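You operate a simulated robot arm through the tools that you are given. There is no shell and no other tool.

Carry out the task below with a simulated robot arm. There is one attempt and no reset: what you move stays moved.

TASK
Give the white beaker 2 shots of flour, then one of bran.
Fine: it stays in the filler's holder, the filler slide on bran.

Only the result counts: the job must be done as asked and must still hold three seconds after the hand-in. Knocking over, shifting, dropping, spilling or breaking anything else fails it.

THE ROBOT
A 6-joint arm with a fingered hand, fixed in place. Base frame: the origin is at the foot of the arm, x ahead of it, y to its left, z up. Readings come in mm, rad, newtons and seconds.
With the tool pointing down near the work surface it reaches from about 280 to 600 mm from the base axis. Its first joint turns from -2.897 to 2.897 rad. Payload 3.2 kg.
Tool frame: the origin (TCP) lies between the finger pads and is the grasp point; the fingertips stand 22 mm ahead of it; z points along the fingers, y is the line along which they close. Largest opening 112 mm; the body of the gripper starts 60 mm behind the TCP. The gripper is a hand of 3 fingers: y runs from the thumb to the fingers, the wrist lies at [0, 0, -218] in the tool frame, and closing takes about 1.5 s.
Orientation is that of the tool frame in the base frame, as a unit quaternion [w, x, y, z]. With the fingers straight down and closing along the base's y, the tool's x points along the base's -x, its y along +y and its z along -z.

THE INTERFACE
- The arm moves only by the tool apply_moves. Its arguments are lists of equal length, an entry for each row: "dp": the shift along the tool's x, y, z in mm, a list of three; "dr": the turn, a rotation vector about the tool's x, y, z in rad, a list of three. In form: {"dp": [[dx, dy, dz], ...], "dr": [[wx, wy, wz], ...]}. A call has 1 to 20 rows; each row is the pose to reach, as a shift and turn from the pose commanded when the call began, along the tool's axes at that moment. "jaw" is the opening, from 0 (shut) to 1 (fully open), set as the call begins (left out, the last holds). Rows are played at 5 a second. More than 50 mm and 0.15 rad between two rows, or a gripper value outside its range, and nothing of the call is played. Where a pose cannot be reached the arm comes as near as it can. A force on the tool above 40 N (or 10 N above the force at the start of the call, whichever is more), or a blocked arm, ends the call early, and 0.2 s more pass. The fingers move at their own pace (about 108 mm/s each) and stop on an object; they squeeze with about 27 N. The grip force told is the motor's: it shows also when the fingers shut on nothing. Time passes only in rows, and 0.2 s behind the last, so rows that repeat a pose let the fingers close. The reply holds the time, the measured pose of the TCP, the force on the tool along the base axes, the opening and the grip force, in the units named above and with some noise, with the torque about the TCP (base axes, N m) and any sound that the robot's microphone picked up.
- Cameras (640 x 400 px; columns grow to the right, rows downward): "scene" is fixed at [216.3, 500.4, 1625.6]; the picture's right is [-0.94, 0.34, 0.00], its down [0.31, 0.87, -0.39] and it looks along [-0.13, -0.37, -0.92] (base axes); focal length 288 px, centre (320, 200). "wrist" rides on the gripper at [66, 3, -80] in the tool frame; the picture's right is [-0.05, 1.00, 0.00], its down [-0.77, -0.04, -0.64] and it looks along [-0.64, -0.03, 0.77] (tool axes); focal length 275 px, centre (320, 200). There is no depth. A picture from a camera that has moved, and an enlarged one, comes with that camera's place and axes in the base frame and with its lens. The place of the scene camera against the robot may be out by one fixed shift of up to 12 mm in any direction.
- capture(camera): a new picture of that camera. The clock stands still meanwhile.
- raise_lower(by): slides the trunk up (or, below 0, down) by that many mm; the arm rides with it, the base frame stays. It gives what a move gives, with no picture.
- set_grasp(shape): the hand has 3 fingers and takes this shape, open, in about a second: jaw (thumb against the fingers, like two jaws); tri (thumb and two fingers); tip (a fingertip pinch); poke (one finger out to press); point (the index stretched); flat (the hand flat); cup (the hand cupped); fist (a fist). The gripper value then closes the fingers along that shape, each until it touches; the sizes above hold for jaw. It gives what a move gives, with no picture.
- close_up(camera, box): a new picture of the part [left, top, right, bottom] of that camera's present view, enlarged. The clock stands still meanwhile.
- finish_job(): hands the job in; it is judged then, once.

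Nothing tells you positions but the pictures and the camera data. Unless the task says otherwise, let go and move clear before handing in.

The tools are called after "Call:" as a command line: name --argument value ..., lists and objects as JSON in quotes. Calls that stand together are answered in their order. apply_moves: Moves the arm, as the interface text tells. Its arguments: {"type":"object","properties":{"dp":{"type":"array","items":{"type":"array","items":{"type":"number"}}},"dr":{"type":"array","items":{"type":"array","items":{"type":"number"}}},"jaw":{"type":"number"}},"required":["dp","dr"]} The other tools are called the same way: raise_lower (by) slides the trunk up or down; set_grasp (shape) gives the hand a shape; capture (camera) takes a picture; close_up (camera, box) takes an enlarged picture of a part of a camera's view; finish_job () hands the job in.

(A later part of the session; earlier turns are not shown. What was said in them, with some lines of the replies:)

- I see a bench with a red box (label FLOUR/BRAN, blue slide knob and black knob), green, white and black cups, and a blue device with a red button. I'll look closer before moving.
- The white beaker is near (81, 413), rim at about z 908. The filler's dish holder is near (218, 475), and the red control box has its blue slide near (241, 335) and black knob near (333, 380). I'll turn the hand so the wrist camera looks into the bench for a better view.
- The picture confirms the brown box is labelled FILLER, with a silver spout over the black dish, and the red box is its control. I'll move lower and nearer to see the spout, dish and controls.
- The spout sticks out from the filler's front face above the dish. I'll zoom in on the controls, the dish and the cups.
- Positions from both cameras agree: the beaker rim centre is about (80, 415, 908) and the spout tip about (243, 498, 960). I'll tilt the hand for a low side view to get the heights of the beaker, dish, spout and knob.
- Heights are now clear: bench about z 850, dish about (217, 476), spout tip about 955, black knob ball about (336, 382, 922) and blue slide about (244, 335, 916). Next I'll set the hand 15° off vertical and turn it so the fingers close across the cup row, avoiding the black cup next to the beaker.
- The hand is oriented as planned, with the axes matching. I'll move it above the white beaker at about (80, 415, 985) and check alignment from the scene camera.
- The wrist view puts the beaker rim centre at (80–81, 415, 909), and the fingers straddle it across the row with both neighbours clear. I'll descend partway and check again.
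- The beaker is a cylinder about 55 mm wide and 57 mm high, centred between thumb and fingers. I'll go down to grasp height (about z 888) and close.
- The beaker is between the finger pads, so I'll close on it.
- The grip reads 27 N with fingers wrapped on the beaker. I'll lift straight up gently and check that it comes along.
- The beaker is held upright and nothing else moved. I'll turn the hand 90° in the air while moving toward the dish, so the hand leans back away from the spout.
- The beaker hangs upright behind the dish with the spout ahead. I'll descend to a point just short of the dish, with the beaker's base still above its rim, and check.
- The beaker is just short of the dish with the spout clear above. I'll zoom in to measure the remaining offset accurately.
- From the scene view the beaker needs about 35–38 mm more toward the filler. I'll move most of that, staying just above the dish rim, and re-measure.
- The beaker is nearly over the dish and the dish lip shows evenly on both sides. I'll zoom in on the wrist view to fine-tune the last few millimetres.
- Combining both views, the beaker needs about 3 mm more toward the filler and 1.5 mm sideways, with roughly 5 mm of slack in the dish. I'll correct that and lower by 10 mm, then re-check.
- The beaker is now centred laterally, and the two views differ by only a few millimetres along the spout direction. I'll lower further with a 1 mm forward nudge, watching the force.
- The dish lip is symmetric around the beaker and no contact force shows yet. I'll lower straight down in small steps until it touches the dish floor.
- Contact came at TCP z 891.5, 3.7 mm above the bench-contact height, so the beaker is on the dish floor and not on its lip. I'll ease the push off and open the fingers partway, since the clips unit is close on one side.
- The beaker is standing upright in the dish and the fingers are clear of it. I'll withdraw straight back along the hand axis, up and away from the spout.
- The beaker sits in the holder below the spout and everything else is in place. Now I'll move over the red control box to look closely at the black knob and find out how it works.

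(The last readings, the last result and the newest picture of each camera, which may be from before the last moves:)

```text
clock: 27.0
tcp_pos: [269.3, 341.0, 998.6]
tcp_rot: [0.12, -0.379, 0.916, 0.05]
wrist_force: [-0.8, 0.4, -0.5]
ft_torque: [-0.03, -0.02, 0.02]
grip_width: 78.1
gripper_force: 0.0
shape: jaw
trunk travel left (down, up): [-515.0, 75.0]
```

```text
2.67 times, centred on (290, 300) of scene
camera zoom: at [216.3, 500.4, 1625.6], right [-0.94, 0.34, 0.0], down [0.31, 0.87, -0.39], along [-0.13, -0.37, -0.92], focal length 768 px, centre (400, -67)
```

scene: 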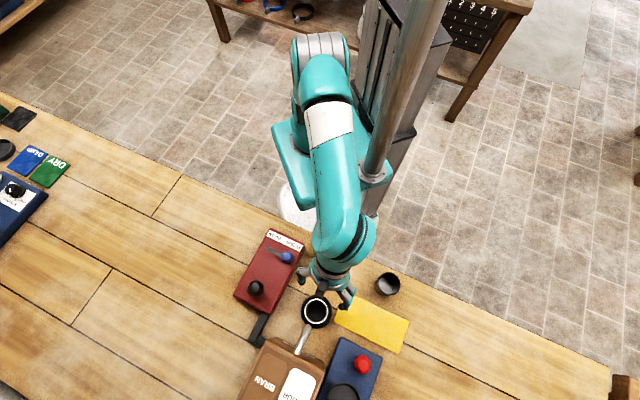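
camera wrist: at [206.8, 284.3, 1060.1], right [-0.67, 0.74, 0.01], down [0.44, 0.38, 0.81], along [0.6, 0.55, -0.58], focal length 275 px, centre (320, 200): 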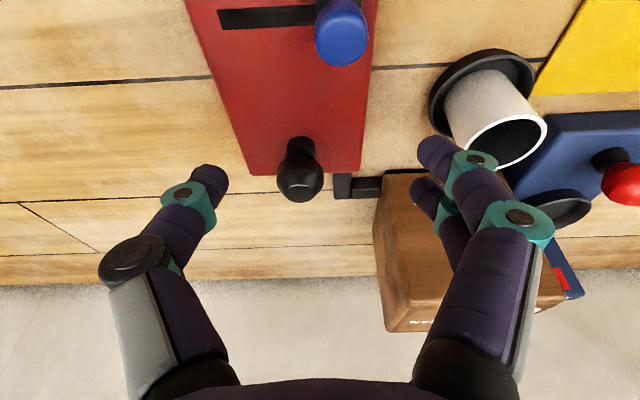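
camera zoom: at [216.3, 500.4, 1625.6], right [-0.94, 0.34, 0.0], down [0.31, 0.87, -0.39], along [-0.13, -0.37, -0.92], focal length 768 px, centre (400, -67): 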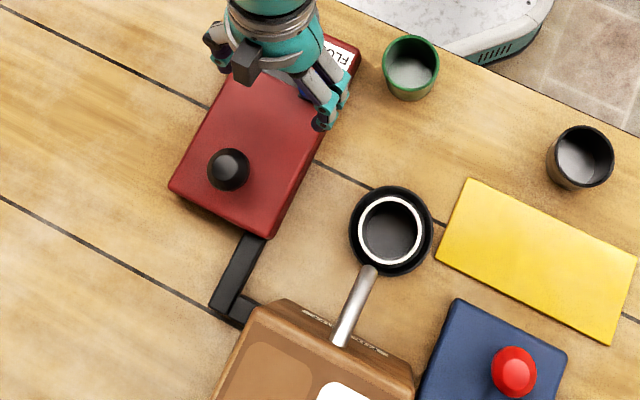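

Call:
close_up --camera "wrist" --box '[220, 100, 390, 220]'

Call:
close_up --camera "scene" --box '[240, 270, 280, 310]'

Call:
close_up --camera "wrist" --box '[190, 0, 390, 80]'

```text
3.33 times, centred on (305, 160) of wrist
camera zoom: at [206.8, 284.3, 1060.1], right [-0.67, 0.74, 0.01], down [0.44, 0.38, 0.81], along [0.6, 0.55, -0.58], focal length 918 px, centre (370, 333)
```

zoom: 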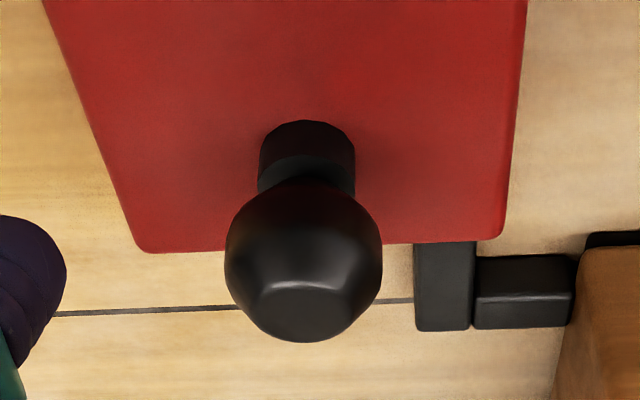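

```text
10.00 times, centred on (260, 290) of scene
camera zoom: at [216.3, 500.4, 1625.6], right [-0.94, 0.34, 0.0], down [0.31, 0.87, -0.39], along [-0.13, -0.37, -0.92], focal length 2880 px, centre (920, -700)
```

zoom: 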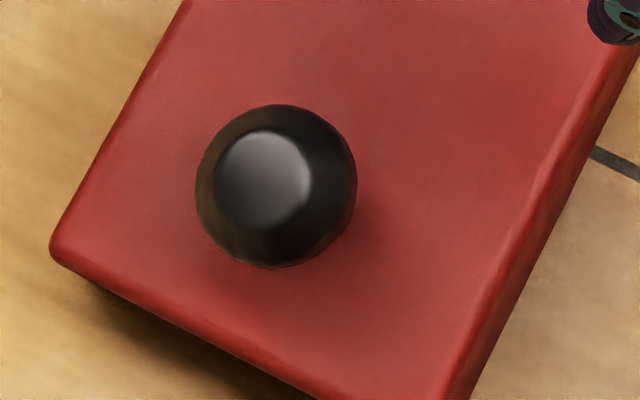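

```text
3.20 times, centred on (290, 40) of wrist
camera zoom: at [206.8, 284.3, 1060.1], right [-0.67, 0.74, 0.01], down [0.44, 0.38, 0.81], along [0.6, 0.55, -0.58], focal length 881 px, centre (416, 712)
```

zoom: 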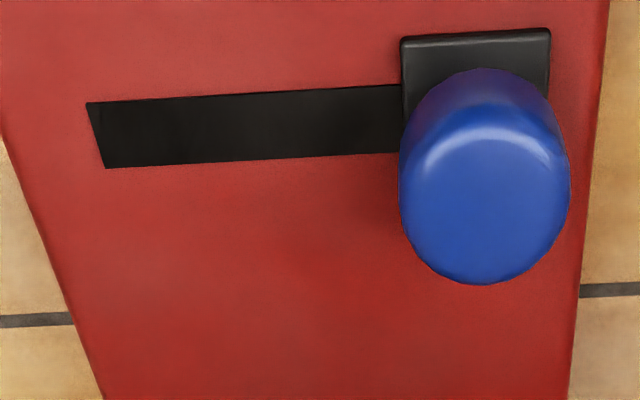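

The black knob is a flat-topped plunger on a collar, with its top at about (334.5, 381, 937). I'll close the fingers, bring the hand vertical and hover above it, intending to press it.

Call:
apply_moves --dp '[[-20, -5, 0], [-40, -10, 10], [-58, -15, 20], [-69.5, -17.6, 27.6], [-69.5, -17.6, 27.6], [-69.5, -17.6, 27.6], [-69.5, -17.6, 27.6], [-69.5, -17.6, 27.6]]' --dr '[[0, 0.065, 0], [0, 0.131, 0], [0, 0.196, 0], [0, 0.2618, 0], [0, 0.2618, 0], [0, 0.2618, 0], [0, 0.2618, 0], [0, 0.2618, 0]]' --jaw 0

Call:
capture --camera "wrist"

Call:
close_up --camera "scene" --box '[215, 240, 315, 320]'

```text
clock: 28.8
tcp_pos: [333.8, 381.5, 989.4]
tcp_rot: [0.0, -0.381, 0.924, 0.0]
wrist_force: [-0.3, 0.0, 0.3]
ft_torque: [-0.01, 0.01, 0.0]
grip_width: 0.0
gripper_force: 26.8
shape: jaw
trunk travel left (down, up): [-515.0, 75.0]
```

```text
taken
camera wrist: at [284.6, 337.6, 1070.8], right [-0.67, 0.74, 0.0], down [0.57, 0.52, 0.64], along [0.47, 0.43, -0.77], focal length 275 px, centre (320, 200)
```

wrist: 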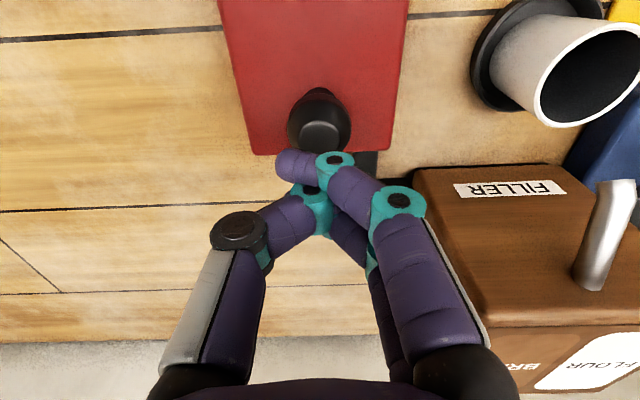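

```text
5.00 times, centred on (265, 280) of scene
camera zoom: at [216.3, 500.4, 1625.6], right [-0.94, 0.34, 0.0], down [0.31, 0.87, -0.39], along [-0.13, -0.37, -0.92], focal length 1440 px, centre (595, -200)
```

zoom: 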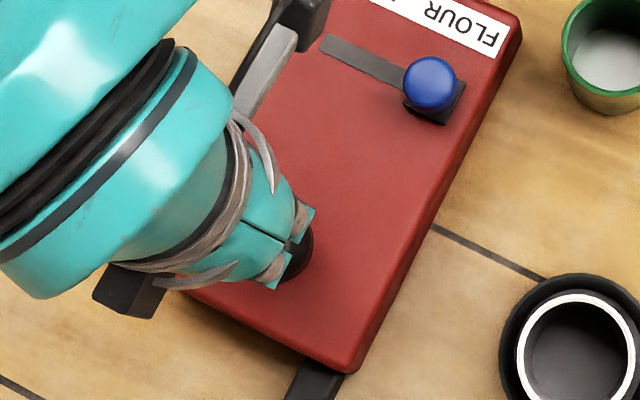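

Fully closed, the fingers cross over each other, which makes a poor pressing surface. I'll rise a bit and try the "poke" shape so a single finger presses.

Call:
apply_moves --dp '[[0, 0, -20], [0, 0, -40]]' --dr '[[0, 0, 0], [0, 0, 0]]'

Call:
set_grasp --shape "poke"

Call:
capture --camera "wrist"

Call:
close_up --camera "scene" --box '[215, 220, 335, 320]'

```text
clock: 29.4
tcp_pos: [332.9, 379.2, 1030.3]
tcp_rot: [-0.001, -0.382, 0.924, 0.001]
wrist_force: [0.3, 0.3, 0.3]
ft_torque: [-0.02, 0.02, -0.01]
grip_width: 0.0
gripper_force: 27.2
shape: jaw
trunk travel left (down, up): [-515.0, 75.0]
```

```text
clock: 30.3
tcp_pos: [333.9, 379.5, 1030.6]
tcp_rot: [0.0, -0.381, 0.924, 0.0]
wrist_force: [-0.6, -0.5, -0.2]
ft_torque: [0.0, 0.0, 0.02]
grip_width: 0.0
gripper_force: 0.1
shape: poke
trunk travel left (down, up): [-515.0, 75.0]
```

```text
taken
camera wrist: at [283.9, 336.3, 1111.5], right [-0.67, 0.74, 0.0], down [0.57, 0.52, 0.64], along [0.47, 0.43, -0.77], focal length 275 px, centre (320, 200)
```

wrist: 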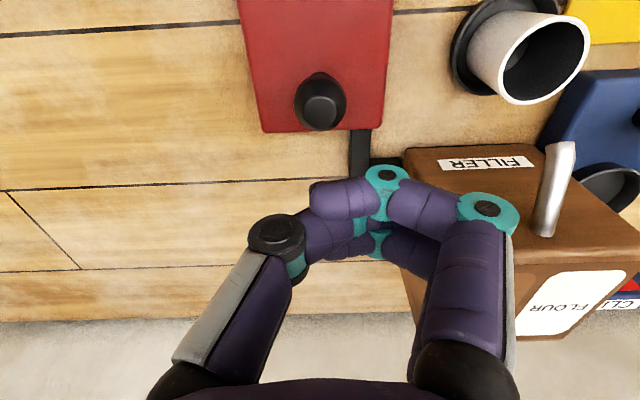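

```text
4.00 times, centred on (275, 270) of scene
camera zoom: at [216.3, 500.4, 1625.6], right [-0.94, 0.34, 0.0], down [0.31, 0.87, -0.39], along [-0.13, -0.37, -0.92], focal length 1152 px, centre (500, -80)
```

zoom: 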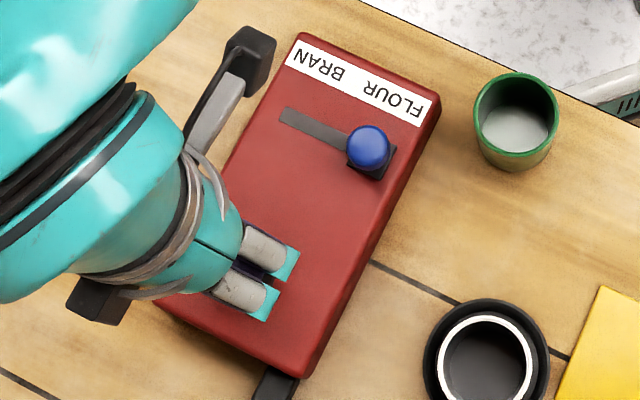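

The hand is still closed because the opening was left at 0. I'll open it along the poke shape and look.

Call:
apply_moves --dp '[[0, 0, 0], [0, 0, 0], [0, 0, 0], [0, 0, 0], [0, 0, 0], [0, 0, 0]]' --dr '[[0, 0, 0], [0, 0, 0], [0, 0, 0], [0, 0, 0], [0, 0, 0], [0, 0, 0]]' --jaw 1

Call:
capture --camera "wrist"

Call:
close_up --camera "scene" --box '[215, 220, 335, 320]'

```text
clock: 31.7
tcp_pos: [333.0, 380.9, 1030.6]
tcp_rot: [-0.001, -0.382, 0.924, 0.0]
wrist_force: [-0.4, 0.2, 0.7]
ft_torque: [-0.02, 0.0, 0.0]
grip_width: 0.0
gripper_force: 0.0
shape: poke
trunk travel left (down, up): [-515.0, 75.0]
```

```text
taken
camera wrist: at [283.9, 336.3, 1111.7], right [-0.67, 0.74, 0.0], down [0.57, 0.52, 0.64], along [0.47, 0.43, -0.77], focal length 275 px, centre (320, 200)
```

wrist: 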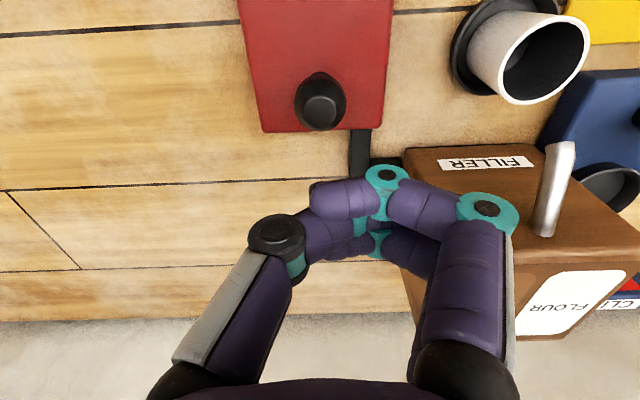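

```text
4.00 times, centred on (275, 270) of scene
camera zoom: at [216.3, 500.4, 1625.6], right [-0.94, 0.34, 0.0], down [0.31, 0.87, -0.39], along [-0.13, -0.37, -0.92], focal length 1152 px, centre (500, -80)
```

zoom: 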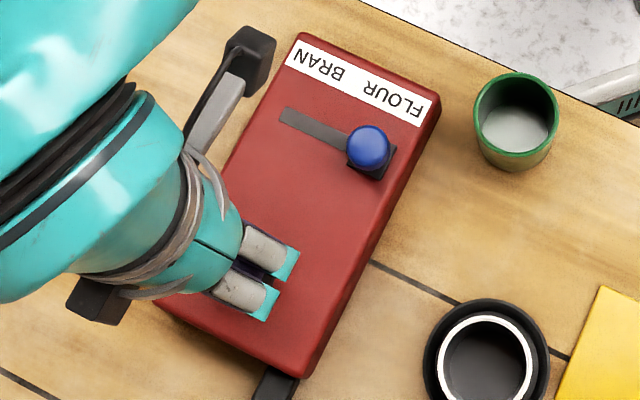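

The poke shape here is a curled hand with no clear protruding tip. I'll try "point", which stretches the index.

Call:
set_grasp --shape "point"

Call:
capture --camera "wrist"

Call:
close_up --camera "scene" --box '[215, 220, 335, 320]'

```text
clock: 32.6
tcp_pos: [332.5, 379.9, 1029.8]
tcp_rot: [-0.001, -0.381, 0.924, 0.0]
wrist_force: [-0.4, 0.2, 0.5]
ft_torque: [-0.02, 0.03, -0.02]
grip_width: 0.0
gripper_force: 0.0
shape: point
trunk travel left (down, up): [-515.0, 75.0]
```

```text
taken
camera wrist: at [283.9, 336.3, 1111.7], right [-0.67, 0.74, 0.0], down [0.57, 0.52, 0.64], along [0.47, 0.43, -0.77], focal length 275 px, centre (320, 200)
```

wrist: 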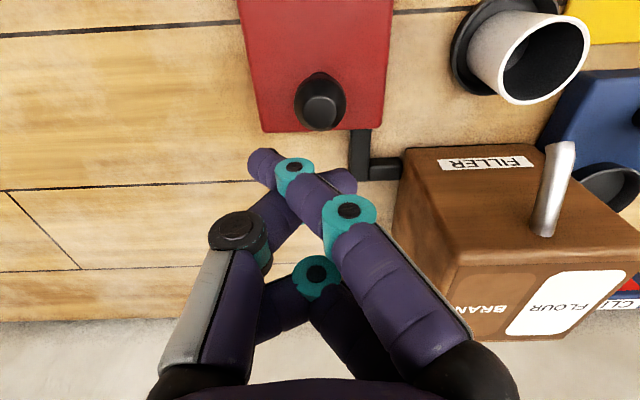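

```text
4.00 times, centred on (275, 270) of scene
camera zoom: at [216.3, 500.4, 1625.6], right [-0.94, 0.34, 0.0], down [0.31, 0.87, -0.39], along [-0.13, -0.37, -0.92], focal length 1152 px, centre (500, -80)
```

zoom: 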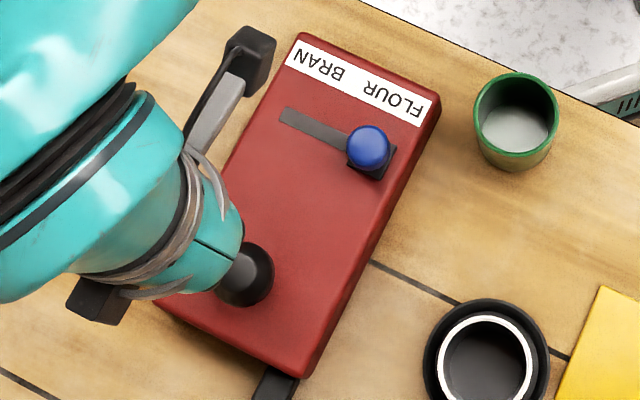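

"Point" reaches across at an angle. A closed fingertip pinch ("tip") should make a firm beak pointing down, so I'll try that.

Call:
set_grasp --shape "tip"

Call:
apply_moves --dp '[[0, 0, 0], [0, 0, 0], [0, 0, 0], [0, 0, 0], [0, 0, 0], [0, 0, 0], [0, 0, 0], [0, 0, 0]]' --dr '[[0, 0, 0], [0, 0, 0], [0, 0, 0], [0, 0, 0], [0, 0, 0], [0, 0, 0], [0, 0, 0], [0, 0, 0]]' --jaw 0

Call:
capture --camera "wrist"

Call:
close_up --camera "scene" --box '[215, 220, 335, 320]'

```text
clock: 33.5
tcp_pos: [332.1, 379.3, 1031.7]
tcp_rot: [-0.001, -0.382, 0.924, -0.001]
wrist_force: [-0.6, 0.5, -0.3]
ft_torque: [-0.02, -0.01, -0.02]
grip_width: 80.1
gripper_force: 0.1
shape: tip
trunk travel left (down, up): [-515.0, 75.0]
```

```text
clock: 35.3
tcp_pos: [333.9, 380.4, 1032.0]
tcp_rot: [0.0, -0.383, 0.924, 0.0]
wrist_force: [0.0, -0.2, 0.9]
ft_torque: [0.02, 0.02, 0.02]
grip_width: 0.1
gripper_force: 26.6
shape: tip
trunk travel left (down, up): [-515.0, 75.0]
```

```text
taken
camera wrist: at [283.9, 336.3, 1111.7], right [-0.67, 0.74, 0.0], down [0.57, 0.52, 0.64], along [0.47, 0.43, -0.77], focal length 275 px, centre (320, 200)
```

wrist: 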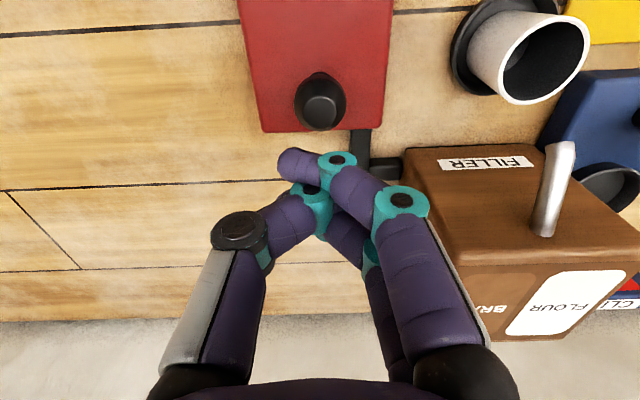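

```text
4.00 times, centred on (275, 270) of scene
camera zoom: at [216.3, 500.4, 1625.6], right [-0.94, 0.34, 0.0], down [0.31, 0.87, -0.39], along [-0.13, -0.37, -0.92], focal length 1152 px, centre (500, -80)
```

zoom: 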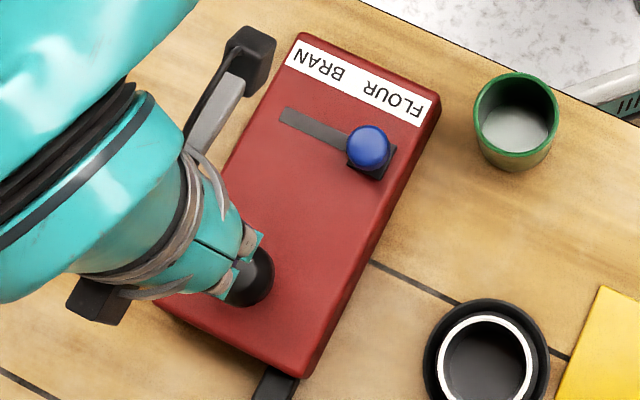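

The closed pinch matches the closed jaw, and its underside is close enough to a blunt tip. I'll bring it over the knob and lower it slowly, watching force and sound.

Call:
apply_moves --dp '[[-5, 0, 25], [-5, 0, 50], [-5, 0, 66], [-5, 0, 72], [-5, 0, 74]]' --dr '[[0, 0, 0], [0, 0, 0], [0, 0, 0], [0, 0, 0], [0, 0, 0]]'

Call:
capture --camera "wrist"

Call:
close_up --camera "scene" --box '[225, 250, 305, 320]'

```text
clock: 36.5
tcp_pos: [337.4, 383.5, 956.5]
tcp_rot: [0.0, -0.38, 0.925, 0.0]
wrist_force: [-0.3, -0.3, 0.4]
ft_torque: [0.01, -0.01, -0.03]
grip_width: 0.0
gripper_force: 27.2
shape: tip
trunk travel left (down, up): [-515.0, 75.0]
```

```text
taken
camera wrist: at [287.5, 340.5, 1038.3], right [-0.67, 0.74, 0.0], down [0.57, 0.52, 0.64], along [0.47, 0.43, -0.77], focal length 275 px, centre (320, 200)
```

wrist: 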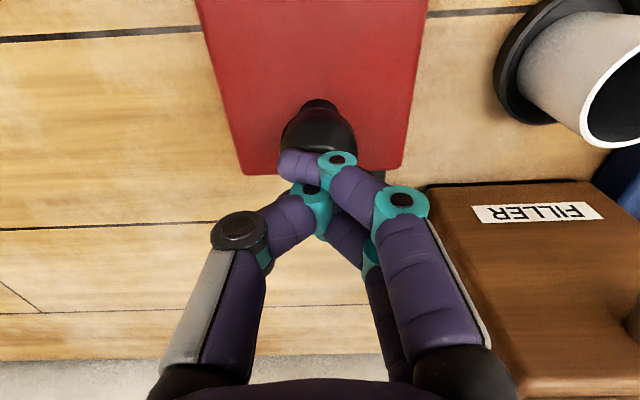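

```text
5.71 times, centred on (265, 285) of scene
camera zoom: at [216.3, 500.4, 1625.6], right [-0.94, 0.34, 0.0], down [0.31, 0.87, -0.39], along [-0.13, -0.37, -0.92], focal length 1646 px, centre (634, -286)
```

zoom: 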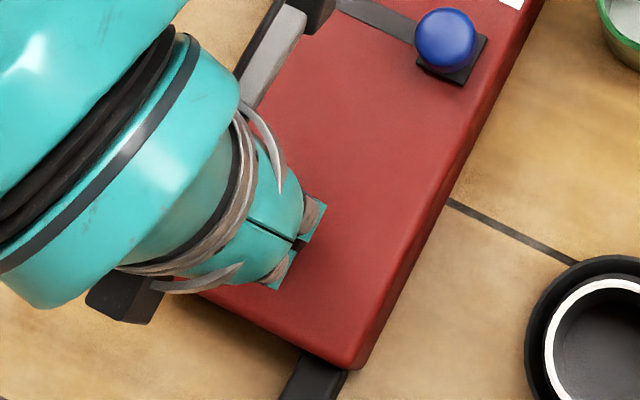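

The knob is directly under the closed fingertips with no contact yet. I'll descend in 2 mm steps.

Call:
apply_moves --dp '[[0, 0, 2], [0, 0, 4], [0, 0, 6], [0, 0, 8], [0, 0, 10]]' --dr '[[0, 0, 0], [0, 0, 0], [0, 0, 0], [0, 0, 0], [0, 0, 0]]'

```text
clock: 37.7
tcp_pos: [335.9, 384.0, 946.8]
tcp_rot: [0.0, -0.381, 0.925, 0.0]
wrist_force: [-0.9, 1.2, 4.4]
ft_torque: [0.0, 0.0, 0.03]
grip_width: 0.1
gripper_force: 26.8
shape: tip
trunk travel left (down, up): [-515.0, 75.0]
```

Light contact shows (4.4 N) at TCP z 947, as predicted. I'll push a few millimetres more and watch the response.

Call:
apply_moves --dp '[[0, 0, 1], [0, 0, 2], [0, 0, 3]]' --dr '[[0, 0, 0], [0, 0, 0], [0, 0, 0]]'

```text
clock: 38.5
tcp_pos: [337.6, 383.2, 943.4]
tcp_rot: [0.001, -0.381, 0.924, 0.0]
wrist_force: [0.2, 2.7, 6.0]
ft_torque: [0.08, 0.06, -0.04]
grip_width: 0.0
gripper_force: 26.7
shape: tip
trunk travel left (down, up): [-515.0, 75.0]
heard: click
```

A click was heard, so the knob is a push plunger that triggers after about 4 mm. I'll release it and look into the beaker.

Call:
apply_moves --dp '[[0, 0, -4], [0, 0, -10], [0, 0, -13], [0, 0, -13], [0, 0, -13]]' --dr '[[0, 0, 0], [0, 0, 0], [0, 0, 0], [0, 0, 0], [0, 0, 0]]'

Call:
close_up --camera "scene" --box '[230, 240, 350, 350]'

Call:
capture --camera "wrist"

```text
clock: 39.7
tcp_pos: [337.3, 382.4, 956.2]
tcp_rot: [0.0, -0.381, 0.925, 0.0]
wrist_force: [0.5, 0.8, 0.0]
ft_torque: [0.07, -0.01, 0.01]
grip_width: 0.1
gripper_force: 27.0
shape: tip
trunk travel left (down, up): [-515.0, 75.0]
```

```text
3.64 times, centred on (290, 295) of scene
camera zoom: at [216.3, 500.4, 1625.6], right [-0.94, 0.34, 0.0], down [0.31, 0.87, -0.39], along [-0.13, -0.37, -0.92], focal length 1047 px, centre (429, -146)
```

zoom: 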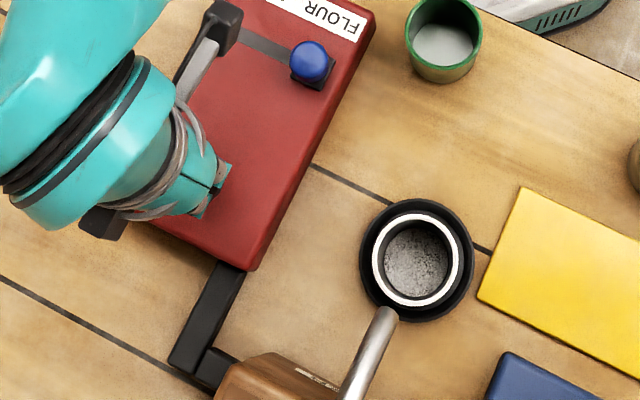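

```text
taken
camera wrist: at [288.2, 339.1, 1037.6], right [-0.67, 0.74, 0.0], down [0.57, 0.52, 0.64], along [0.47, 0.43, -0.77], focal length 275 px, centre (320, 200)
```

wrist: 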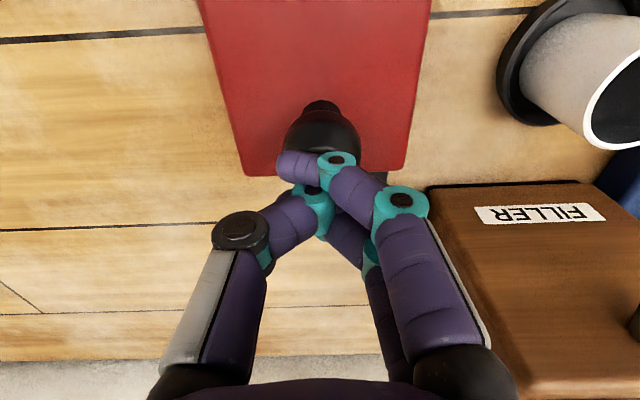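

The beaker's floor now looks dusted with flour. I'll zoom in to confirm before the second press.

Call:
close_up --camera "scene" --box '[292, 290, 332, 330]'

```text
10.00 times, centred on (312, 310) of scene
camera zoom: at [216.3, 500.4, 1625.6], right [-0.94, 0.34, 0.0], down [0.31, 0.87, -0.39], along [-0.13, -0.37, -0.92], focal length 2880 px, centre (400, -900)
```

zoom: 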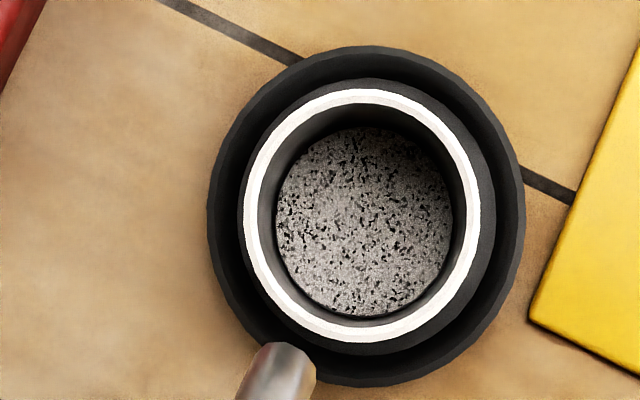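

One flour shot is in the beaker. I'll press a second time the same way.

Call:
apply_moves --dp '[[0, 0, 4], [0, 0, 8], [0, 0, 10], [0, 0, 11], [0, 0, 12], [0, 0, 13]]' --dr '[[0, 0, 0], [0, 0, 0], [0, 0, 0], [0, 0, 0], [0, 0, 0], [0, 0, 0]]'

```text
clock: 41.1
tcp_pos: [337.5, 382.9, 942.8]
tcp_rot: [0.001, -0.382, 0.924, 0.0]
wrist_force: [0.7, 1.7, 6.2]
ft_torque: [0.07, 0.03, -0.01]
grip_width: 0.0
gripper_force: 27.0
shape: tip
trunk travel left (down, up): [-515.0, 75.0]
heard: click
```

The second click was heard. I'll release and rise, then confirm the level in the beaker.

Call:
apply_moves --dp '[[0, 0, -4], [0, 0, -10], [0, 0, -13], [0, 0, -30], [0, 0, -50], [0, 0, -70], [0, 0, -70]]' --dr '[[0, 0, 0], [0, 0, 0], [0, 0, 0], [0, 0, 0], [0, 0, 0], [0, 0, 0], [0, 0, 0]]'

Call:
close_up --camera "scene" --box '[292, 290, 332, 330]'

Call:
close_up --camera "scene" --box '[230, 225, 350, 375]'

```text
clock: 42.7
tcp_pos: [337.4, 383.2, 1012.8]
tcp_rot: [-0.001, -0.382, 0.924, 0.001]
wrist_force: [0.0, -1.0, 0.8]
ft_torque: [0.01, 0.0, -0.01]
grip_width: 0.0
gripper_force: 27.3
shape: tip
trunk travel left (down, up): [-515.0, 75.0]
```

```text
10.00 times, centred on (312, 310) of scene
camera zoom: at [216.3, 500.4, 1625.6], right [-0.94, 0.34, 0.0], down [0.31, 0.87, -0.39], along [-0.13, -0.37, -0.92], focal length 2880 px, centre (400, -900)
```

zoom: 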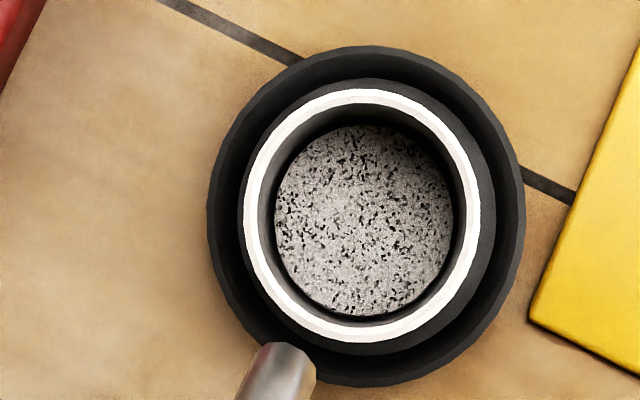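

```text
2.67 times, centred on (290, 300) of scene
camera zoom: at [216.3, 500.4, 1625.6], right [-0.94, 0.34, 0.0], down [0.31, 0.87, -0.39], along [-0.13, -0.37, -0.92], focal length 768 px, centre (400, -67)
```

zoom: 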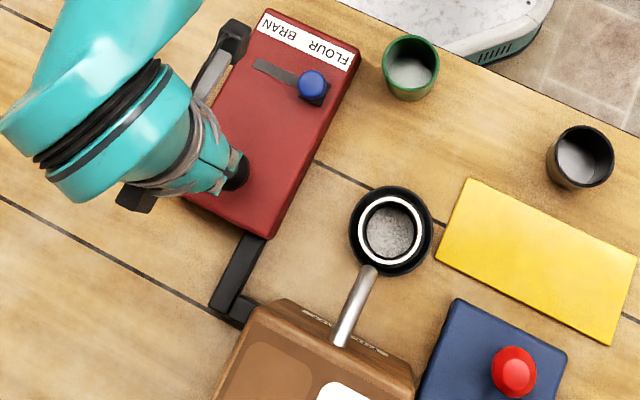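

Two flour shots are in. Next I'll grip the blue slide knob near (244.6, 335, 916), closing along the slide direction, and move it to the BRAN end; first I hover above it with a half-open jaw.

Call:
set_grasp --shape "jaw"

Call:
apply_moves --dp '[[20, 6.2, 0], [40, 12.4, 8], [60, 18.6, 20], [80, 24.8, 34], [100, 31, 47.8], [100, 31, 47.8], [100, 31, 47.8]]' --dr '[[0, 0, 0], [0, 0, 0], [0, 0, 0], [0, 0, 0], [0, 0, 0], [0, 0, 0], [0, 0, 0]]' --jaw 0.5

Call:
capture --camera "wrist"

Call:
close_up --camera "scene" --box '[230, 215, 350, 315]'

```text
clock: 43.6
tcp_pos: [336.2, 383.6, 1012.3]
tcp_rot: [0.0, -0.382, 0.924, 0.0]
wrist_force: [-0.1, -0.2, -0.1]
ft_torque: [0.0, 0.02, 0.0]
grip_width: 112.2
gripper_force: 0.0
shape: jaw
trunk travel left (down, up): [-515.0, 75.0]
```

```text
clock: 45.2
tcp_pos: [241.9, 333.1, 965.8]
tcp_rot: [0.0, -0.382, 0.924, 0.0]
wrist_force: [-0.3, -0.2, -0.7]
ft_torque: [0.02, -0.03, -0.01]
grip_width: 56.8
gripper_force: 0.1
shape: jaw
trunk travel left (down, up): [-515.0, 75.0]
```

```text
taken
camera wrist: at [194.1, 290.6, 1046.2], right [-0.67, 0.74, 0.0], down [0.57, 0.52, 0.64], along [0.47, 0.43, -0.77], focal length 275 px, centre (320, 200)
```

wrist: 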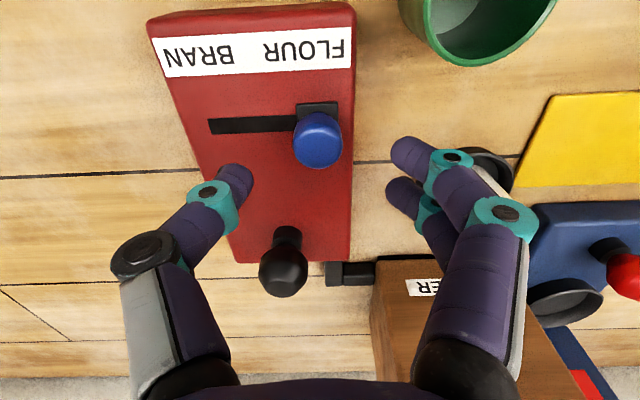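

```text
4.00 times, centred on (290, 265) of scene
camera zoom: at [216.3, 500.4, 1625.6], right [-0.94, 0.34, 0.0], down [0.31, 0.87, -0.39], along [-0.13, -0.37, -0.92], focal length 1152 px, centre (440, -60)
```

zoom: 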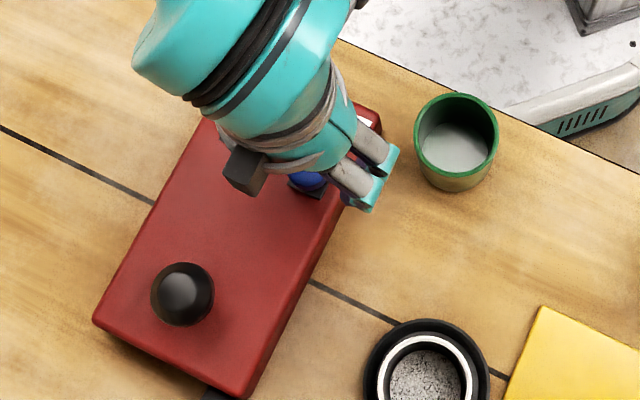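

The knob lies between the thumb and fingers. I'll descend so the pads are level with the knob while staying above the box surface (about z 894).

Call:
apply_moves --dp '[[-1.5, -0.5, 15], [-1.5, -0.5, 30], [-1.5, -0.5, 38], [-1.5, -0.5, 43], [-1.5, -0.5, 43]]' --dr '[[0, 0, 0], [0, 0, 0], [0, 0, 0], [0, 0, 0], [0, 0, 0]]'

Call:
capture --camera "wrist"

```text
clock: 46.4
tcp_pos: [245.3, 334.8, 923.6]
tcp_rot: [0.0, -0.381, 0.925, 0.001]
wrist_force: [-0.4, -0.6, 0.7]
ft_torque: [-0.02, 0.01, -0.01]
grip_width: 56.8
gripper_force: 0.0
shape: jaw
trunk travel left (down, up): [-515.0, 75.0]
```

```text
taken
camera wrist: at [196.3, 291.0, 1004.1], right [-0.67, 0.74, 0.0], down [0.57, 0.52, 0.64], along [0.47, 0.43, -0.77], focal length 275 px, centre (320, 200)
```

wrist: 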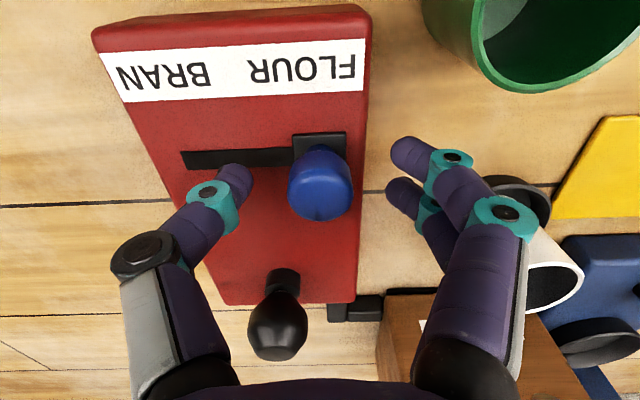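

The knob is centred between the pads. I'll close on it.

Call:
apply_moves --dp '[[0, 0, 0], [0, 0, 0], [0, 0, 0], [0, 0, 0], [0, 0, 0], [0, 0, 0]]' --dr '[[0, 0, 0], [0, 0, 0], [0, 0, 0], [0, 0, 0], [0, 0, 0], [0, 0, 0]]' --jaw 0

Call:
capture --camera "wrist"

```text
clock: 47.8
tcp_pos: [246.9, 334.6, 923.1]
tcp_rot: [-0.001, -0.381, 0.925, 0.0]
wrist_force: [1.9, -4.0, -19.1]
ft_torque: [-0.07, -0.09, 0.05]
grip_width: 13.6
gripper_force: 26.9
shape: jaw
trunk travel left (down, up): [-515.0, 75.0]
```

```text
taken
camera wrist: at [197.3, 291.1, 1003.5], right [-0.67, 0.74, 0.0], down [0.57, 0.52, 0.63], along [0.47, 0.43, -0.77], focal length 275 px, centre (320, 200)
```

wrist: 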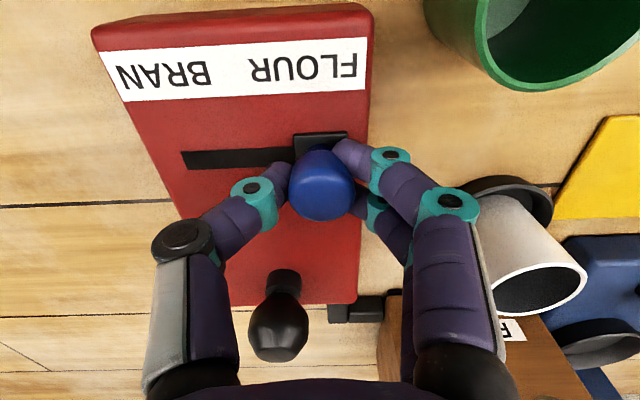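

The knob is gripped, but the curled tips are pulling up slightly (−19 N). I'll ease down 2 mm to relieve that, then slide toward BRAN.

Call:
apply_moves --dp '[[0, 0, 1], [0, 0, 2], [0, 0, 2]]' --dr '[[0, 0, 0], [0, 0, 0], [0, 0, 0]]'

```text
clock: 48.6
tcp_pos: [246.3, 334.6, 921.7]
tcp_rot: [0.0, -0.382, 0.924, 0.001]
wrist_force: [4.0, -5.4, -6.6]
ft_torque: [-0.1, -0.12, 0.0]
grip_width: 13.4
gripper_force: 27.0
shape: jaw
trunk travel left (down, up): [-515.0, 75.0]
```

The pull eased to about 7 N. I'll now slide along the slot toward BRAN in small steps.

Call:
apply_moves --dp '[[0, -5, 0.5], [0, -11, 0.5], [0, -17, 0.5], [0, -23, 0.5], [0, -29, 0.5]]' --dr '[[0, 0, 0], [0, 0, 0], [0, 0, 0], [0, 0, 0], [0, 0, 0]]'

Call:
capture --camera "wrist"

```text
clock: 49.8
tcp_pos: [265.6, 315.4, 920.9]
tcp_rot: [0.0, -0.381, 0.925, 0.0]
wrist_force: [-0.8, -1.7, -8.0]
ft_torque: [-0.08, 0.02, 0.04]
grip_width: 12.6
gripper_force: 27.3
shape: jaw
trunk travel left (down, up): [-515.0, 75.0]
```

```text
taken
camera wrist: at [216.8, 271.3, 1001.5], right [-0.67, 0.74, 0.0], down [0.57, 0.52, 0.64], along [0.47, 0.43, -0.77], focal length 275 px, centre (320, 200)
```

wrist: 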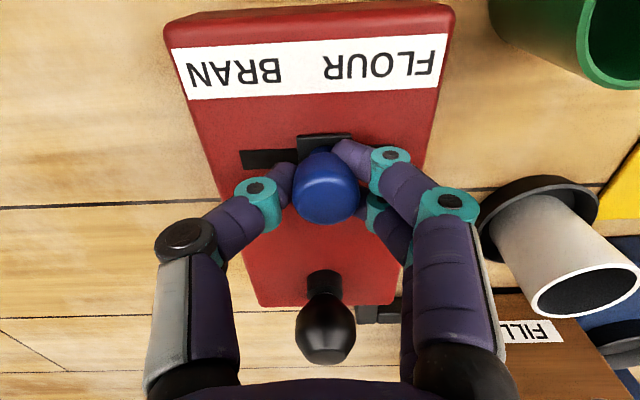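

The slide moves freely and is past halfway. I'll continue in smaller steps until it meets the end stop.

Call:
apply_moves --dp '[[0, -4, 0], [0, -8, 0], [0, -12, 0], [0, -16, 0], [0, -20, 0]]' --dr '[[0, 0, 0], [0, 0, 0], [0, 0, 0], [0, 0, 0], [0, 0, 0]]'

Call:
capture --camera "wrist"

```text
clock: 51.0
tcp_pos: [282.3, 299.9, 920.6]
tcp_rot: [0.0, -0.382, 0.924, 0.001]
wrist_force: [-3.7, -3.3, -9.9]
ft_torque: [-0.08, 0.03, 0.13]
grip_width: 12.3
gripper_force: 27.3
shape: jaw
trunk travel left (down, up): [-515.0, 75.0]
```

```text
taken
camera wrist: at [231.9, 256.4, 1001.4], right [-0.67, 0.74, 0.0], down [0.57, 0.52, 0.64], along [0.47, 0.43, -0.77], focal length 275 px, centre (320, 200)
```

wrist: 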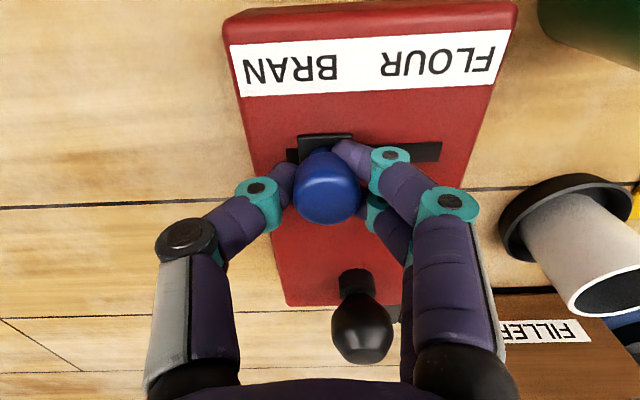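

The carriage still has some slot left toward BRAN. I'll keep pushing in small steps and watch for the end stop.

Call:
apply_moves --dp '[[0, -3, 0], [0, -6, 0], [0, -9, 0], [0, -12, 0]]' --dr '[[0, 0, 0], [0, 0, 0], [0, 0, 0], [0, 0, 0]]'

Call:
capture --camera "wrist"

```text
clock: 52.0
tcp_pos: [289.0, 291.1, 919.9]
tcp_rot: [0.0, -0.381, 0.925, 0.0]
wrist_force: [-2.9, -3.4, -11.7]
ft_torque: [-0.05, -0.04, 0.02]
grip_width: 12.0
gripper_force: 27.4
shape: jaw
trunk travel left (down, up): [-515.0, 75.0]
```

```text
taken
camera wrist: at [240.6, 247.9, 1001.0], right [-0.67, 0.74, 0.0], down [0.57, 0.52, 0.64], along [0.47, 0.43, -0.77], focal length 275 px, centre (320, 200)
```

wrist: 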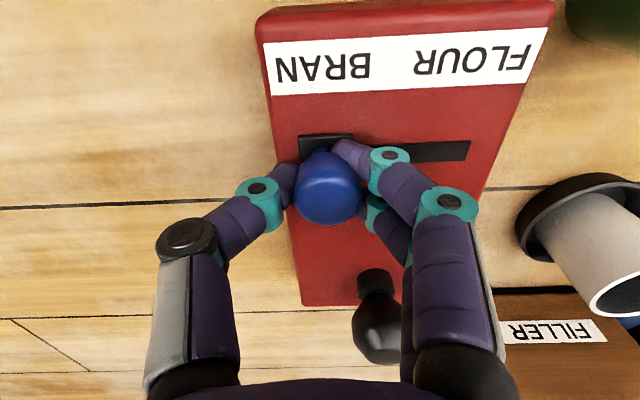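

The knob is now under the BRAN label with no end-stop force yet. I'll push a little more to seat it.

Call:
apply_moves --dp '[[0, -2, 0], [0, -4, 0], [0, -6, 0]]' --dr '[[0, 0, 0], [0, 0, 0], [0, 0, 0]]'

Call:
capture --camera "wrist"

```text
clock: 52.8
tcp_pos: [293.3, 287.2, 920.2]
tcp_rot: [0.0, -0.383, 0.924, 0.0]
wrist_force: [-9.1, 5.3, -15.2]
ft_torque: [0.05, 0.1, 0.02]
grip_width: 11.1
gripper_force: 27.3
shape: jaw
trunk travel left (down, up): [-515.0, 75.0]
```

```text
taken
camera wrist: at [243.8, 244.6, 1001.1], right [-0.67, 0.74, 0.0], down [0.57, 0.52, 0.64], along [0.47, 0.43, -0.77], focal length 275 px, centre (320, 200)
```

wrist: 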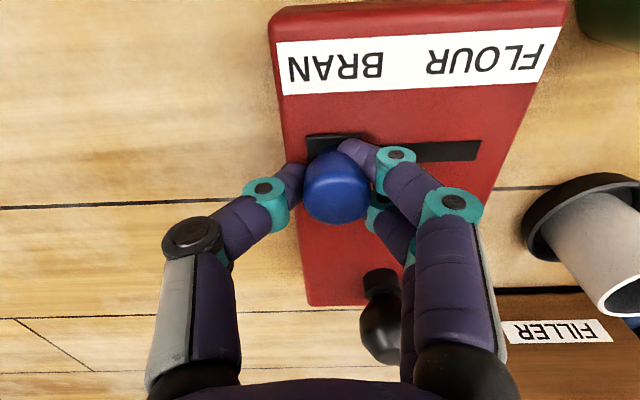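

The resisting force along the slide rose to about 10 N, so the knob is at the BRAN end stop. I'll open the fingers, rise, and verify.

Call:
apply_moves --dp '[[0, 1, 0], [0, 1, 0], [0, 1, 0], [0, 1, 0], [0, 1, -5], [0, 1, -15], [0, 1, -35], [0, 1, -60], [0, 1, -90], [0, 1, -90]]' --dr '[[0, 0, 0], [0, 0, 0], [0, 0, 0], [0, 0, 0], [0, 0, 0], [0, 0, 0], [0, 0, 0], [0, 0, 0], [0, 0, 0], [0, 0, 0]]' --jaw 0.5

Call:
capture --camera "wrist"

Call:
close_up --camera "scene" --box '[230, 215, 350, 345]'

```text
clock: 55.0
tcp_pos: [293.4, 288.2, 1011.4]
tcp_rot: [0.0, -0.382, 0.924, 0.0]
wrist_force: [-0.1, 0.1, 0.1]
ft_torque: [-0.02, 0.03, 0.0]
grip_width: 55.2
gripper_force: 0.1
shape: jaw
trunk travel left (down, up): [-515.0, 75.0]
```

```text
taken
camera wrist: at [243.4, 244.4, 1091.9], right [-0.67, 0.74, 0.0], down [0.57, 0.52, 0.64], along [0.47, 0.43, -0.77], focal length 275 px, centre (320, 200)
```

wrist: 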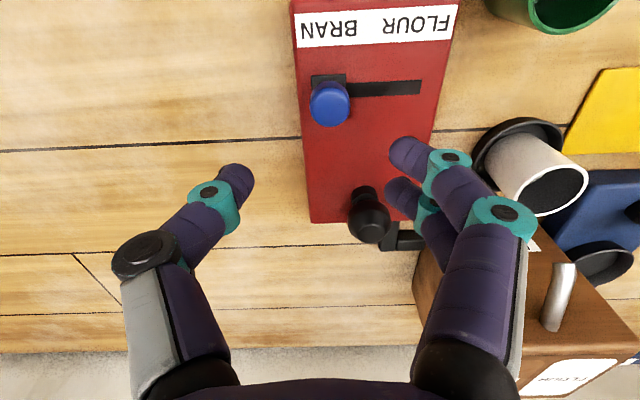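

```text
3.08 times, centred on (290, 280) of scene
camera zoom: at [216.3, 500.4, 1625.6], right [-0.94, 0.34, 0.0], down [0.31, 0.87, -0.39], along [-0.13, -0.37, -0.92], focal length 886 px, centre (412, -46)
```

zoom: 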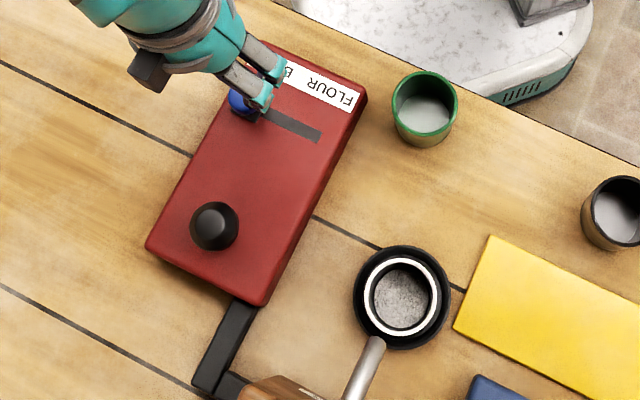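

The slide sits at the BRAN end and nothing else has shifted. I'll close the hand again in the same shape and return to the hover point over the black knob.

Call:
set_grasp --shape "tip"

Call:
apply_moves --dp '[[-20, 7, 0], [-40, 14, 0], [-60, 21, 0], [-80, 28, 0], [-98.6, 35.4, 0], [-98.6, 35.4, 0], [-98.6, 35.4, 0], [-98.6, 35.4, 0], [-98.6, 35.4, 0], [-98.6, 35.4, 20], [-98.6, 35.4, 40], [-98.6, 35.4, 50], [-98.6, 35.4, 50]]' --dr '[[0, 0, 0], [0, 0, 0], [0, 0, 0], [0, 0, 0], [0, 0, 0], [0, 0, 0], [0, 0, 0], [0, 0, 0], [0, 0, 0], [0, 0, 0], [0, 0, 0], [0, 0, 0], [0, 0, 0]]' --jaw 0

Call:
capture --camera "wrist"

Call:
close_up --camera "scene" --box '[230, 215, 350, 345]'

```text
clock: 55.9
tcp_pos: [292.3, 288.2, 1010.6]
tcp_rot: [0.0, -0.382, 0.924, 0.0]
wrist_force: [0.0, 0.6, 0.2]
ft_torque: [-0.04, -0.01, 0.02]
grip_width: 112.1
gripper_force: 0.2
shape: tip
trunk travel left (down, up): [-515.0, 75.0]
```

```text
clock: 58.7
tcp_pos: [338.8, 383.6, 961.1]
tcp_rot: [0.0, -0.382, 0.924, -0.001]
wrist_force: [-0.3, 0.3, -0.1]
ft_torque: [0.02, 0.01, 0.0]
grip_width: 0.3
gripper_force: 26.9
shape: tip
trunk travel left (down, up): [-515.0, 75.0]
```

```text
taken
camera wrist: at [289.0, 339.4, 1042.4], right [-0.67, 0.74, 0.0], down [0.57, 0.52, 0.64], along [0.47, 0.43, -0.77], focal length 275 px, centre (320, 200)
```

wrist: 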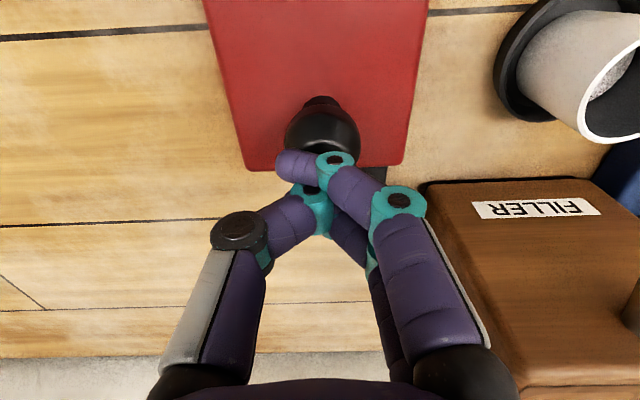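

```text
3.08 times, centred on (290, 280) of scene
camera zoom: at [216.3, 500.4, 1625.6], right [-0.94, 0.34, 0.0], down [0.31, 0.87, -0.39], along [-0.13, -0.37, -0.92], focal length 886 px, centre (412, -46)
```

zoom: 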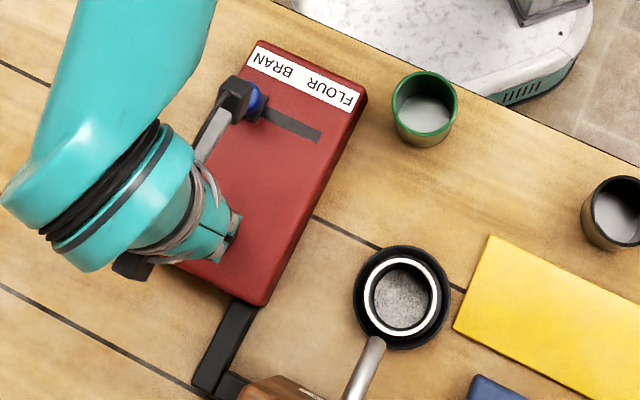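

The closed hand is over the knob as before, about 5 mm higher. I'll press once for the bran shot.

Call:
apply_moves --dp '[[0, 0, 6], [0, 0, 11], [0, 0, 14], [0, 0, 15.5], [0, 0, 17], [0, 0, 18]]' --dr '[[0, 0, 0], [0, 0, 0], [0, 0, 0], [0, 0, 0], [0, 0, 0], [0, 0, 0]]'

```text
clock: 60.1
tcp_pos: [337.4, 383.9, 942.7]
tcp_rot: [0.001, -0.382, 0.924, 0.0]
wrist_force: [0.2, 2.1, 6.1]
ft_torque: [-0.02, 0.08, -0.01]
grip_width: 0.1
gripper_force: 26.9
shape: tip
trunk travel left (down, up): [-515.0, 75.0]
heard: click
```

One click was heard for the bran shot. I'll release, rise well clear, and check the beaker and slide.

Call:
apply_moves --dp '[[0, 0, -4], [0, 0, -10], [0, 0, -20], [0, 0, -45], [0, 0, -75], [0, 0, -105], [0, 0, -105]]' --dr '[[0, 0, 0], [0, 0, 0], [0, 0, 0], [0, 0, 0], [0, 0, 0], [0, 0, 0], [0, 0, 0]]'

Call:
close_up --camera "scene" --box '[292, 290, 332, 330]'

Call:
close_up --camera "scene" --box '[220, 220, 420, 400]'

```text
clock: 61.7
tcp_pos: [338.1, 383.1, 1047.0]
tcp_rot: [0.0, -0.382, 0.924, 0.0]
wrist_force: [0.7, 0.0, 0.1]
ft_torque: [0.0, 0.0, 0.04]
grip_width: 0.0
gripper_force: 26.9
shape: tip
trunk travel left (down, up): [-515.0, 75.0]
```

```text
10.00 times, centred on (312, 310) of scene
camera zoom: at [216.3, 500.4, 1625.6], right [-0.94, 0.34, 0.0], down [0.31, 0.87, -0.39], along [-0.13, -0.37, -0.92], focal length 2880 px, centre (400, -900)
```

zoom: 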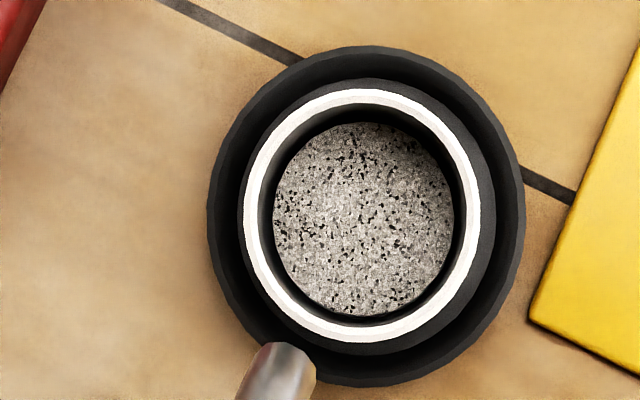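

```text
2.22 times, centred on (320, 310) of scene
camera zoom: at [216.3, 500.4, 1625.6], right [-0.94, 0.34, 0.0], down [0.31, 0.87, -0.39], along [-0.13, -0.37, -0.92], focal length 640 px, centre (320, -44)
```

zoom: 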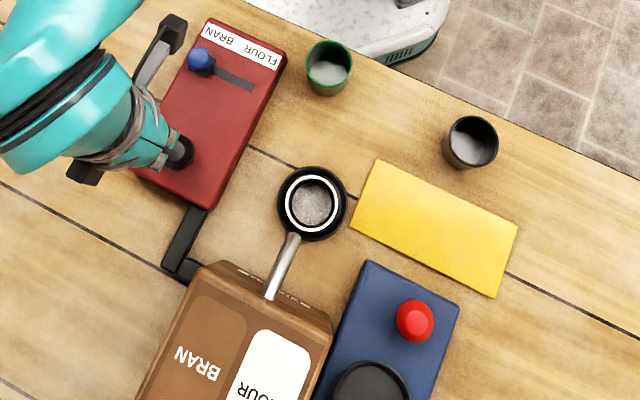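

The level rose with each of the three presses, the slide is at BRAN, and the beaker stands in the holder with everything else in place. I'll move the hand further clear before handing in.

Call:
apply_moves --dp '[[10, 0, -30], [30, 0, -60], [60, 0, -90], [90, 0, -120], [120, 0, -140], [120, 0, -140], [120, 0, -140]]' --dr '[[0, 0, 0], [0, 0, 0], [0, 0, 0], [0, 0, 0], [0, 0, 0], [0, 0, 0], [0, 0, 0]]' --jaw 0.5

Call:
capture --camera "scene"

Call:
capture --camera "wrist"

```text
clock: 63.3
tcp_pos: [250.8, 298.6, 1189.3]
tcp_rot: [0.0, -0.381, 0.925, -0.001]
wrist_force: [-0.2, -0.1, 0.6]
ft_torque: [-0.01, 0.01, 0.02]
grip_width: 55.4
gripper_force: 0.0
shape: tip
trunk travel left (down, up): [-515.0, 75.0]
```

```text
taken
```

scene: 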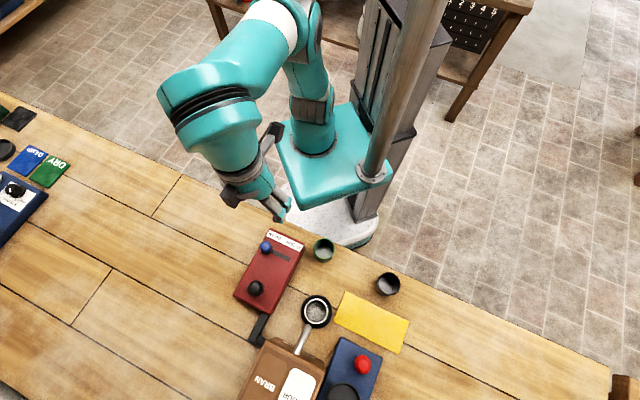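

```text
taken
camera wrist: at [201.9, 255.1, 1269.7], right [-0.67, 0.74, 0.0], down [0.57, 0.52, 0.64], along [0.47, 0.43, -0.77], focal length 275 px, centre (320, 200)
```

wrist: 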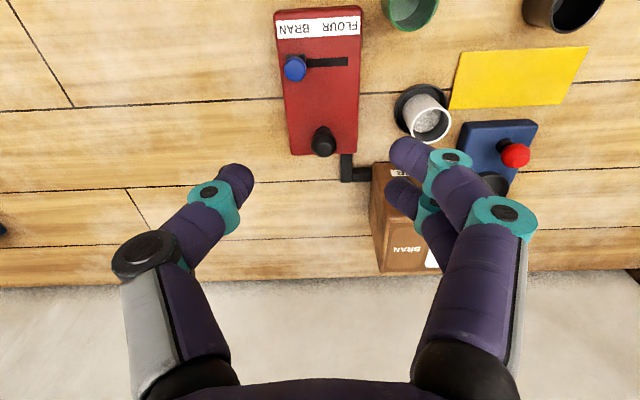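

The white beaker is in the filler's holder with two flour shots and one bran shot, the slide is on BRAN, and the hand is clear. I'm handing in.

Call:
finish_job

```text
The job is handed in.
```

I handed in the job with the white beaker standing in the filler's holder and the slide at the BRAN end stop. It has two shots of flour, then one of bran.

- **Shots:** I heard one click per press, three in all. The level in the beaker rose slightly after each one. The bran shot shows no clear colour change, so I'm relying on the slide position and the click for that one.
- **Surroundings:** In the last pictures the other cups, the yellow plate and the clips unit had not moved, and I saw no spills. The hand was raised well clear before handing in.

The hand-in reply did not say whether the job passed.
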